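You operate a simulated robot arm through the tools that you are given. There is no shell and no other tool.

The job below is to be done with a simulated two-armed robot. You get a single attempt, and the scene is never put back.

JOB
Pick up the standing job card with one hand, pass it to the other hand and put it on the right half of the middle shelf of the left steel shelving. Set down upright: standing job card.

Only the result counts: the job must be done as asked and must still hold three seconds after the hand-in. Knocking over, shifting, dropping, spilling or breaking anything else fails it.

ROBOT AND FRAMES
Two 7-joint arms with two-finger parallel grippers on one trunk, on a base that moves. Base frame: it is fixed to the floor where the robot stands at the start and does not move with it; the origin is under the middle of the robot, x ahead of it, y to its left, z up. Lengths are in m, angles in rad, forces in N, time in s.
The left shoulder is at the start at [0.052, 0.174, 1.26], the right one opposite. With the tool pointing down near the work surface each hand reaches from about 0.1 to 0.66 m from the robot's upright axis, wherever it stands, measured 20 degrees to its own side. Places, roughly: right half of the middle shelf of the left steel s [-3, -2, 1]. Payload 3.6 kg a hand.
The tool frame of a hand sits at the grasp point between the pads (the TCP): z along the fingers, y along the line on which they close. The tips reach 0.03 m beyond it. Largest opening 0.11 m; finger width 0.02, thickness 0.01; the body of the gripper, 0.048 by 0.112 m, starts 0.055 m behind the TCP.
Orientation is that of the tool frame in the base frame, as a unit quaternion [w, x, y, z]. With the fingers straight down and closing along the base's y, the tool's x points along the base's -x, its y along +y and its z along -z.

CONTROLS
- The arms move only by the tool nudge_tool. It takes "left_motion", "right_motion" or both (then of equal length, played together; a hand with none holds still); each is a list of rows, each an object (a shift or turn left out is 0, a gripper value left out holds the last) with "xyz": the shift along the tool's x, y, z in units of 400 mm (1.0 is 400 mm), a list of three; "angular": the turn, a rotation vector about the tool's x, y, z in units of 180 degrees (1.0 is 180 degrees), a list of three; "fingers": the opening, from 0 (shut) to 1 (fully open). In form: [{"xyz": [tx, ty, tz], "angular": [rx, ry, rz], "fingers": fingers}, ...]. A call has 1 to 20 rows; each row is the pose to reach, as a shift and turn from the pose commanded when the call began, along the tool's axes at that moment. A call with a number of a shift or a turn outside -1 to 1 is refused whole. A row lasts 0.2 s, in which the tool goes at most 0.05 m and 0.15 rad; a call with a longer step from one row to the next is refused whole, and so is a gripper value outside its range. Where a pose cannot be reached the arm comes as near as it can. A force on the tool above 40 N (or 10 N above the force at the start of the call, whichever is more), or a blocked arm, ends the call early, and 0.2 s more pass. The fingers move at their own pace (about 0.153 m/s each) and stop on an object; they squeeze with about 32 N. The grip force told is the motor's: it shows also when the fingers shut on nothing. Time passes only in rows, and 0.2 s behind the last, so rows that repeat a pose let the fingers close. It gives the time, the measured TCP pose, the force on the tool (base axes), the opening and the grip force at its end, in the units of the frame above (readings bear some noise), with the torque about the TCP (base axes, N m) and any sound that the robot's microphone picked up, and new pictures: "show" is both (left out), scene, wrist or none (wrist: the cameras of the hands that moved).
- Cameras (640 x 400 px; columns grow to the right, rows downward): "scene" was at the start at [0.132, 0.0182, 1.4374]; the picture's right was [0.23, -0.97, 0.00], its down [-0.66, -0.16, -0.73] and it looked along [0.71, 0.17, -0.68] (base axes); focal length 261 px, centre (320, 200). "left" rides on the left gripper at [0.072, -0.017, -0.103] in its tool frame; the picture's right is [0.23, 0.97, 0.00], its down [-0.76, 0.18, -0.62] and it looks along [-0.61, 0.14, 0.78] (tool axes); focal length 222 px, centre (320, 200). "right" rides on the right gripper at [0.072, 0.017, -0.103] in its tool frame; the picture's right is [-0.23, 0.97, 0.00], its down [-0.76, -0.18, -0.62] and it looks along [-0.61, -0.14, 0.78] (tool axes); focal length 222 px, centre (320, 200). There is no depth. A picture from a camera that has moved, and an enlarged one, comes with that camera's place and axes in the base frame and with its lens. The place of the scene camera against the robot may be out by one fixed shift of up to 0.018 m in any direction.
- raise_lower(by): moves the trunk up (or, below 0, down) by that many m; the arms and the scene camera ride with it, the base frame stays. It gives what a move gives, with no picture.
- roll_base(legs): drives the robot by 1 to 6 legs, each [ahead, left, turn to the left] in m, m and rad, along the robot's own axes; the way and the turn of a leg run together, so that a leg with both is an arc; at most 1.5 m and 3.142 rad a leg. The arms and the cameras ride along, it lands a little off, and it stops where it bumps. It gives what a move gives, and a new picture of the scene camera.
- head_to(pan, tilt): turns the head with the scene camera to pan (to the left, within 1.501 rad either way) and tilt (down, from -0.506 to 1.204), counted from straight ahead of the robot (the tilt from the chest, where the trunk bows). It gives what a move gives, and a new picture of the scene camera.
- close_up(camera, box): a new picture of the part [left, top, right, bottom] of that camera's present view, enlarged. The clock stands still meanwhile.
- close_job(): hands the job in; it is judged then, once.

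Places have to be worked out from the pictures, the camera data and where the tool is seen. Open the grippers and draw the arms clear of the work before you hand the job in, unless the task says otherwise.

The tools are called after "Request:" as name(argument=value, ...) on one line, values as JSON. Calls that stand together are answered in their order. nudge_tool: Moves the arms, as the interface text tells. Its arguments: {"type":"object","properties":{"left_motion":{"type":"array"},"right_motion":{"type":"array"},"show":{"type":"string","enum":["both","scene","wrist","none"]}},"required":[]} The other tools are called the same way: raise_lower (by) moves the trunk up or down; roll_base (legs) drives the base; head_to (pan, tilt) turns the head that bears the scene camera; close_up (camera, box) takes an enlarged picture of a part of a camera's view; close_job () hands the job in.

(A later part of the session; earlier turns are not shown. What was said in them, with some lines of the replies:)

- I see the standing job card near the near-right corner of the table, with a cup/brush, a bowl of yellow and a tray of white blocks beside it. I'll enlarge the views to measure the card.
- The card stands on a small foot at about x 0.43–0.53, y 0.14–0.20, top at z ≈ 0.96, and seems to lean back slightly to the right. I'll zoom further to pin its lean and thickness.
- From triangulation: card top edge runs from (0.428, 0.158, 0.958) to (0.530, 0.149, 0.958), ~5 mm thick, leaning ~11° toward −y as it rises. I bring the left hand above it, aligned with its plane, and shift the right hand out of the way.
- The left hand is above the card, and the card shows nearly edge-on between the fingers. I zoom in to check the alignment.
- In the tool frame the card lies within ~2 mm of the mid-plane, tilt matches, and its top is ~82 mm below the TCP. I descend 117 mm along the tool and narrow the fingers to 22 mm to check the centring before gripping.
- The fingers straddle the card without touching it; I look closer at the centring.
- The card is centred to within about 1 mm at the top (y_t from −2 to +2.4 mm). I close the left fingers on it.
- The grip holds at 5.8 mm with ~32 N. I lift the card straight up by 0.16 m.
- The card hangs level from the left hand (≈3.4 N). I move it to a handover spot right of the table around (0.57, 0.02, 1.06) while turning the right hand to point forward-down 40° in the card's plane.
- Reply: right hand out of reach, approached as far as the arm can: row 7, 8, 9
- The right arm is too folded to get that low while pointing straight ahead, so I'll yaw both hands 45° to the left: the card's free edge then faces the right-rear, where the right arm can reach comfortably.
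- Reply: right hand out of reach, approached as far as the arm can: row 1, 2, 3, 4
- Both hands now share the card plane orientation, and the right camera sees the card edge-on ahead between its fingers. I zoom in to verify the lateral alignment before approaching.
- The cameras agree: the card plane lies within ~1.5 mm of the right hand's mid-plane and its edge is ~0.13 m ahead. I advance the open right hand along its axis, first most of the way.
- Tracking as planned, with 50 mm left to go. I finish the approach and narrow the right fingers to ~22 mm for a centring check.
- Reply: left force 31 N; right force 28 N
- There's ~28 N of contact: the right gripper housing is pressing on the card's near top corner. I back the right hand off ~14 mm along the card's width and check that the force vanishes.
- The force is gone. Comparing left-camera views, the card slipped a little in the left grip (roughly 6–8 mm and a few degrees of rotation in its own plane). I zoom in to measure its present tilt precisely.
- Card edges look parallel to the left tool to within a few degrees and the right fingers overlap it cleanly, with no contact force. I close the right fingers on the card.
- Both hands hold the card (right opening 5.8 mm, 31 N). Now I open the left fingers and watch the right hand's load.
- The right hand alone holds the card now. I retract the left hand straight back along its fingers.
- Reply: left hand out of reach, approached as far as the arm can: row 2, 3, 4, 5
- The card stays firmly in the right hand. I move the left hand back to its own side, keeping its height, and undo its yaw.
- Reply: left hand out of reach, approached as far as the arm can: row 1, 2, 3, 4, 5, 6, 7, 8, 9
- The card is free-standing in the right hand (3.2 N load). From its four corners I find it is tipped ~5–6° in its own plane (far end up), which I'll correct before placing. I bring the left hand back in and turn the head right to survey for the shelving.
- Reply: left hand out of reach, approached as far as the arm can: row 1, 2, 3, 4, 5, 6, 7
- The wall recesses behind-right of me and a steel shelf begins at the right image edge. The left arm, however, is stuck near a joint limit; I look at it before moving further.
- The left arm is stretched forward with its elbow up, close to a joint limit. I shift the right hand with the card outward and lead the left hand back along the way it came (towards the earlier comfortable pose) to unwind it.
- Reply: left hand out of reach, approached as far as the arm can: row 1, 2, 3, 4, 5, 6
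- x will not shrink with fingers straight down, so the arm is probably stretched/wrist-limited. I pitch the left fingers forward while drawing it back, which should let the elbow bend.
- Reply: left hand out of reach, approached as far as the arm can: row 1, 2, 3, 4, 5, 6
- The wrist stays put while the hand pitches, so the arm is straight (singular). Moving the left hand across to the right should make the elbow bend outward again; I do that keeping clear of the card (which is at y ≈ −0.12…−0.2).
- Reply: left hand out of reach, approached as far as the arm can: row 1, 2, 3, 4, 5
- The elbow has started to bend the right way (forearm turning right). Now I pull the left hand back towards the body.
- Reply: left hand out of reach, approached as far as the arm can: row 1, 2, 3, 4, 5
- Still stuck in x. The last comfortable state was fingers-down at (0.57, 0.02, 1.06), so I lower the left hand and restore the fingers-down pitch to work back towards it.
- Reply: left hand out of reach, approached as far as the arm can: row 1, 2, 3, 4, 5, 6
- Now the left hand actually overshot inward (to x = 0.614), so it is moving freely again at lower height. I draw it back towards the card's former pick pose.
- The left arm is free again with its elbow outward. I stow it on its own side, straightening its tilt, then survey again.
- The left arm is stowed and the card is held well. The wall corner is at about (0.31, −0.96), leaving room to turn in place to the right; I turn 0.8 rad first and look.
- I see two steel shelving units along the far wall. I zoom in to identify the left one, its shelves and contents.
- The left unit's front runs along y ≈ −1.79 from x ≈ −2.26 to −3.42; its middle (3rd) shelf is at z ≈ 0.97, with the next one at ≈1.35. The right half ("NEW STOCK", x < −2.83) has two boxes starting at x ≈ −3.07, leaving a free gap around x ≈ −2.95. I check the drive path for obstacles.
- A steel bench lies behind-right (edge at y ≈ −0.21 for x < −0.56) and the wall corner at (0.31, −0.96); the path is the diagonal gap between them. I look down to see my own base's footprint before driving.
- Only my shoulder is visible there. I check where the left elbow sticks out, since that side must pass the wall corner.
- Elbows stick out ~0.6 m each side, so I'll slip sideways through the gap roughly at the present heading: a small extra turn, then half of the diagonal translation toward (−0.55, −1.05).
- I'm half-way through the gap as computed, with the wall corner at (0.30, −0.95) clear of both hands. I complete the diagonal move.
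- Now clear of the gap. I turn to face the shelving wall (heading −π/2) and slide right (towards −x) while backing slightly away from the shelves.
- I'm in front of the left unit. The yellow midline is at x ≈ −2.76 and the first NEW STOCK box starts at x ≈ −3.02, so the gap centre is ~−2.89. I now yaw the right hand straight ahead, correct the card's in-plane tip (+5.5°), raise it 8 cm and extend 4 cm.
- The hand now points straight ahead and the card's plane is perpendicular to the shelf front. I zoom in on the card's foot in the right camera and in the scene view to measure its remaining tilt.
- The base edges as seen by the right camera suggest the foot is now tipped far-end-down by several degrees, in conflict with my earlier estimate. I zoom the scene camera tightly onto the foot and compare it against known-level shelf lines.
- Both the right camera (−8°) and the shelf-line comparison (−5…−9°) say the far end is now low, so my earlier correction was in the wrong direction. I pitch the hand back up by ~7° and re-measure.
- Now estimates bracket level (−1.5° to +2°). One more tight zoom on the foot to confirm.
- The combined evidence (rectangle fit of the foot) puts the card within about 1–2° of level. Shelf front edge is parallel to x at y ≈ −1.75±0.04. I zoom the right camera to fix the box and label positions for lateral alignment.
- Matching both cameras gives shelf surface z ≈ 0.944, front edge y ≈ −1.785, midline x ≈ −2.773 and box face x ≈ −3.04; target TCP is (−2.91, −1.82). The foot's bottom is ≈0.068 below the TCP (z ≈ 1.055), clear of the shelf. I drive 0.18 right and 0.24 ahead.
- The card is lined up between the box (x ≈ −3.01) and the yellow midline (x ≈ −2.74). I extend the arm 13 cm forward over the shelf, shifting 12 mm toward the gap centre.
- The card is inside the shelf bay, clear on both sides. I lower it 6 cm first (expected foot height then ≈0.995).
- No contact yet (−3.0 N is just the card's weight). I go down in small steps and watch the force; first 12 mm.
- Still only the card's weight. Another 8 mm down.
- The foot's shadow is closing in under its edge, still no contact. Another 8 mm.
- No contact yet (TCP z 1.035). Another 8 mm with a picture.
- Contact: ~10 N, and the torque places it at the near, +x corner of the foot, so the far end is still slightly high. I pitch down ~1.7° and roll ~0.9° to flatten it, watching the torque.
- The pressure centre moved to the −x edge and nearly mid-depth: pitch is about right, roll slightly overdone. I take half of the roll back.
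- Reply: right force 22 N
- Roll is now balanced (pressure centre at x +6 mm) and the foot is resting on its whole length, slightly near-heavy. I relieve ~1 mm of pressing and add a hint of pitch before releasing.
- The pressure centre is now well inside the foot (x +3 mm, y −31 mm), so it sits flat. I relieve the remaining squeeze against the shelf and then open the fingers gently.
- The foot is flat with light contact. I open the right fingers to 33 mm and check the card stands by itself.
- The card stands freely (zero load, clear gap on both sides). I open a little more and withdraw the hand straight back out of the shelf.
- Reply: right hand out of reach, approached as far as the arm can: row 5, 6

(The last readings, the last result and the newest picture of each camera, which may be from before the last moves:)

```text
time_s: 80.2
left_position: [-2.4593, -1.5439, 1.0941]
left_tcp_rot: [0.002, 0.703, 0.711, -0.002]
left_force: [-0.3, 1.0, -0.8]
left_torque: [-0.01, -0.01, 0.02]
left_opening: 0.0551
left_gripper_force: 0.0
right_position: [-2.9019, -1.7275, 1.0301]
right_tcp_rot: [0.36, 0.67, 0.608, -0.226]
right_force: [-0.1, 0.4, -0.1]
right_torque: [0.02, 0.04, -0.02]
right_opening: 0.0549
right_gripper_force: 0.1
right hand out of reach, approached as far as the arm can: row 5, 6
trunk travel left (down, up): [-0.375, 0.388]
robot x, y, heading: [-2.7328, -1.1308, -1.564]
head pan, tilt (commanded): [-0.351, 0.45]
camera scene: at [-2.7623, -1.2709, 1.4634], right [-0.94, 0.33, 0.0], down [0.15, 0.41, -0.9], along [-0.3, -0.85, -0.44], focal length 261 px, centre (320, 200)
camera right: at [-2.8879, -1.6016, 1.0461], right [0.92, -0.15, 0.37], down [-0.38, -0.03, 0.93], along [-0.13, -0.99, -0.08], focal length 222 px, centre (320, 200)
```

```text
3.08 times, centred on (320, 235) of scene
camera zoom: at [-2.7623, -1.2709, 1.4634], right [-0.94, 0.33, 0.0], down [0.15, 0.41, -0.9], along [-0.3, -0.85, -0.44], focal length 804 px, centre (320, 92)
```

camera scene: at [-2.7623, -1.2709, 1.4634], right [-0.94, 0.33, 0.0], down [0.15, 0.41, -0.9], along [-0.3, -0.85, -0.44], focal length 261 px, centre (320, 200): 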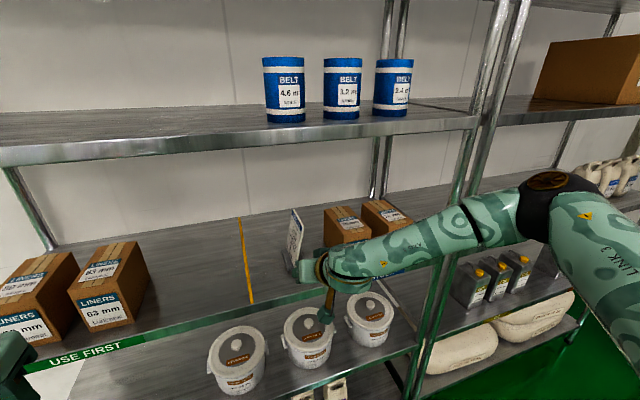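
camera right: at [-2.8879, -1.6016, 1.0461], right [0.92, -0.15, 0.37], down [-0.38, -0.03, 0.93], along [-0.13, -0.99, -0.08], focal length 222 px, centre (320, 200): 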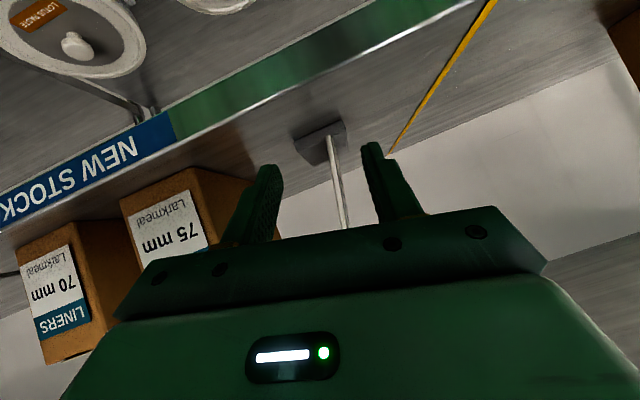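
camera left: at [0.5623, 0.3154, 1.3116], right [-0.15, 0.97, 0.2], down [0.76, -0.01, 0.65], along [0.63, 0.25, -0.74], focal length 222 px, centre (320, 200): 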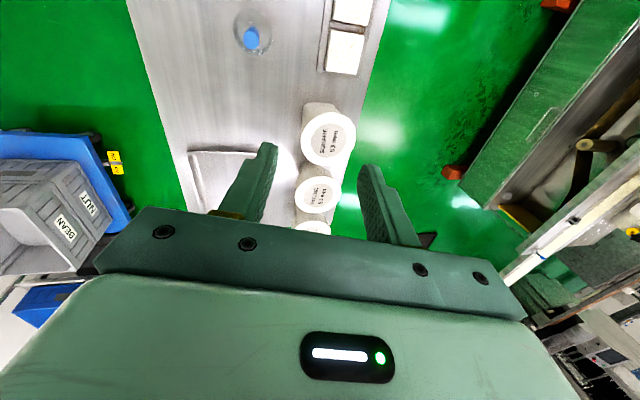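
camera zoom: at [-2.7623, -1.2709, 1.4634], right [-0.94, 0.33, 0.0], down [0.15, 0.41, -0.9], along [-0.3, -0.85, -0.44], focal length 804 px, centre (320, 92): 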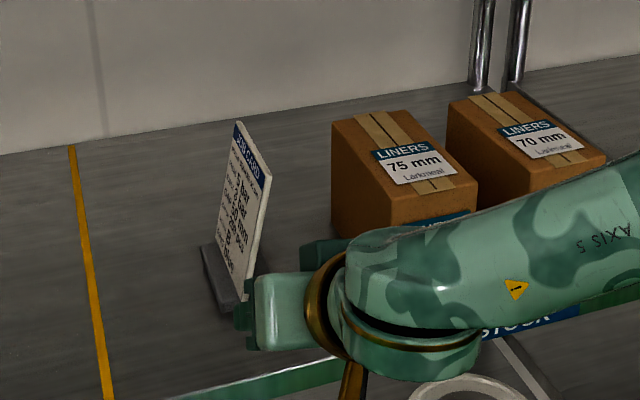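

The card stands upright on the right half, between the yellow line and the boxes, and the hand is clear of it. I back the robot away from the shelving.

Request:
roll_base(legs=[[-0.3, 0, 0]])

Request:
close_up(camera="scene", box=[200, 130, 420, 290])

Request:
close_up(camera="right", box=[120, 60, 480, 260])

```text
time_s: 82.3
left_position: [-2.4615, -1.242, 1.0955]
left_tcp_rot: [0.004, 0.702, 0.712, -0.003]
left_force: [-1.3, -0.4, -0.1]
left_torque: [0.01, 0.01, 0.02]
left_opening: 0.055
left_gripper_force: 0.0
right_position: [-2.9025, -1.4276, 1.0316]
right_tcp_rot: [0.36, 0.67, 0.61, -0.225]
right_force: [-0.4, 0.1, 0.0]
right_torque: [-0.02, 0.02, -0.01]
right_opening: 0.0552
right_gripper_force: 0.0
trunk travel left (down, up): [-0.375, 0.388]
robot x, y, heading: [-2.7353, -0.8328, -1.558]
head pan, tilt (commanded): [-0.351, 0.45]
camera scene: at [-2.7655, -0.9705, 1.4636], right [-0.94, 0.33, 0.0], down [0.14, 0.41, -0.9], along [-0.3, -0.85, -0.43], focal length 261 px, centre (320, 200)
```

scene: 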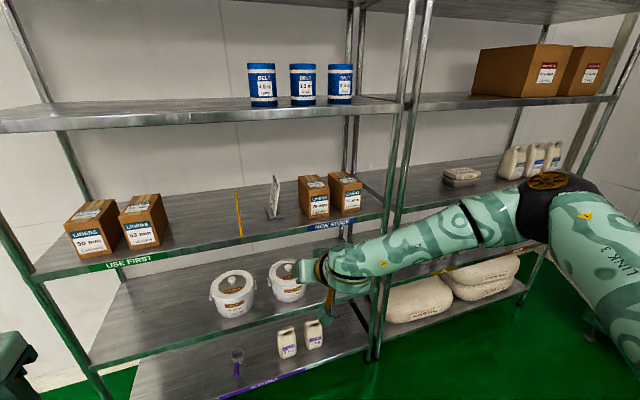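

```text
2.50 times, centred on (310, 210) of scene
camera zoom: at [-2.7655, -0.9705, 1.4636], right [-0.94, 0.33, 0.0], down [0.14, 0.41, -0.9], along [-0.3, -0.85, -0.43], focal length 653 px, centre (345, 175)
```

zoom: 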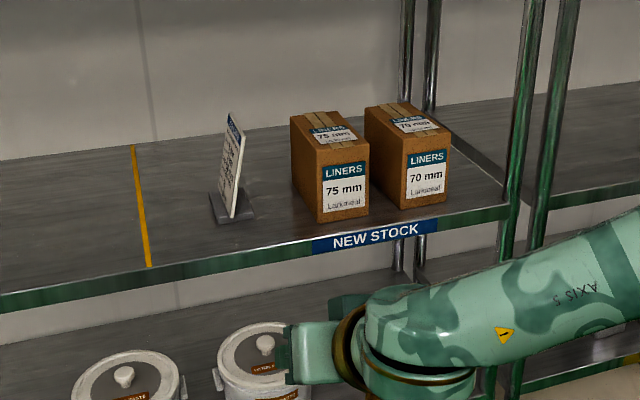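

```text
1.78 times, centred on (300, 160) of right
camera zoom: at [-2.8899, -1.302, 1.0465], right [0.92, -0.14, 0.37], down [-0.38, -0.03, 0.93], along [-0.12, -0.99, -0.08], focal length 395 px, centre (356, 271)
```

zoom: 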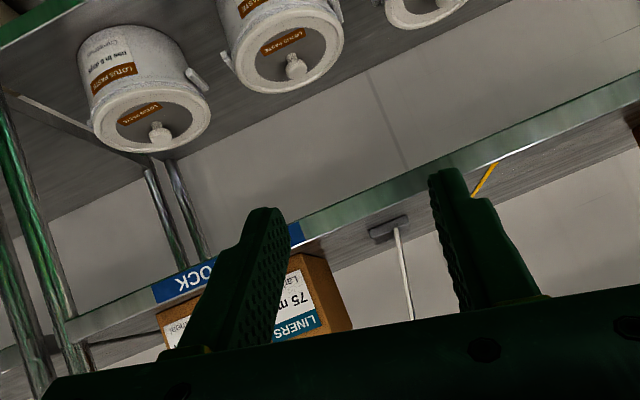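

The card stands upright on the middle shelf's right half (NEW STOCK side), nothing else disturbed. I open both grippers fully with the arms clear and let a moment pass.

Request:
nudge_tool(left_motion=[{"fingers": 1}, {"fingers": 1}, {"fingers": 1}], right_motion=[{"fingers": 1}, {"fingers": 1}, {"fingers": 1}], show="scene")

Request:
close_up(camera="scene", box=[220, 150, 380, 260])

```text
time_s: 83.1
left_position: [-2.4618, -1.2427, 1.0943]
left_tcp_rot: [0.003, 0.702, 0.712, -0.003]
left_force: [-0.5, 0.1, 1.1]
left_torque: [0.0, -0.02, -0.06]
left_opening: 0.1098
left_gripper_force: 0.0
right_position: [-2.9017, -1.4292, 1.0304]
right_tcp_rot: [0.36, 0.669, 0.61, -0.225]
right_force: [0.1, 1.0, 0.4]
right_torque: [0.01, -0.03, -0.01]
right_opening: 0.1099
right_gripper_force: 0.0
trunk travel left (down, up): [-0.375, 0.388]
robot x, y, heading: [-2.7358, -0.8352, -1.556]
head pan, tilt (commanded): [-0.351, 0.45]
camera scene: at [-2.7654, -0.9718, 1.4634], right [-0.94, 0.33, 0.0], down [0.14, 0.41, -0.9], along [-0.3, -0.85, -0.44], focal length 261 px, centre (320, 200)
```

scene: 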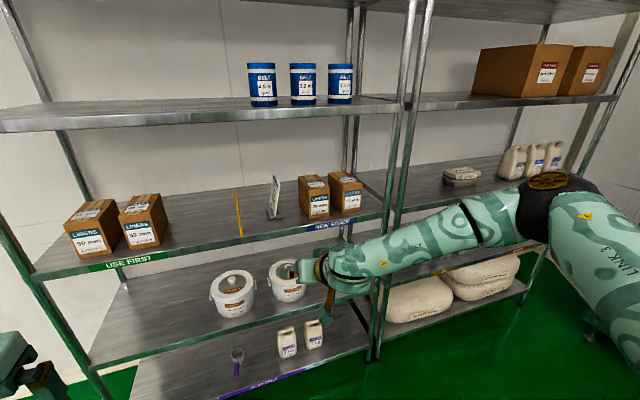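

```text
3.64 times, centred on (300, 205) of scene
camera zoom: at [-2.7654, -0.9718, 1.4634], right [-0.94, 0.33, 0.0], down [0.14, 0.41, -0.9], along [-0.3, -0.85, -0.44], focal length 950 px, centre (393, 182)
```

zoom: 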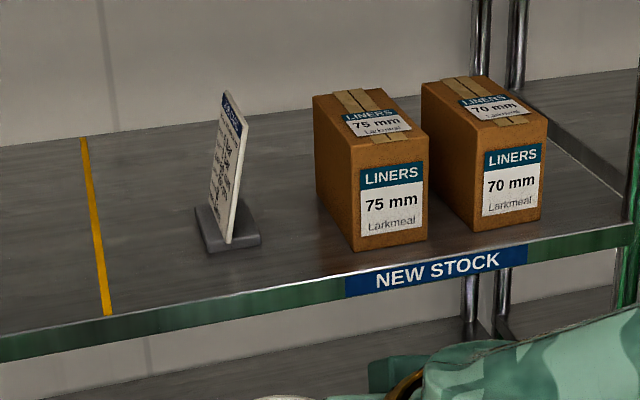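

The card stands stable and upright on the right half of the middle shelf, the boxes are untouched, and both grippers are open and clear. I hand the job in.

Request:
close_job()

```text
The job is handed in.
```

The standing job card is now on the right half of the middle shelf of the left steel shelving. It stands upright between the yellow midline and the two NEW STOCK boxes. I have handed the job in; no verdict has come back.

- **Handover:** the left hand picked the card off the table and the right hand took it over in the air and placed it. During the pass the right gripper pushed against the card. It slipped a few millimetres in the left grip and I levelled it again before setting it down.
- **Set-down:** I lowered it until it touched the shelf and adjusted the tilt until the foot rested flat. After I let go it stood on its own, and it was still upright in the last picture before hand-in.
- **Other objects:** the shelf items looked untouched in the last picture. I saw no sign of contact with the table items, but I did not look at the table again after leaving it.
- **Robot:** both grippers are open and the arms are clear of the shelving.
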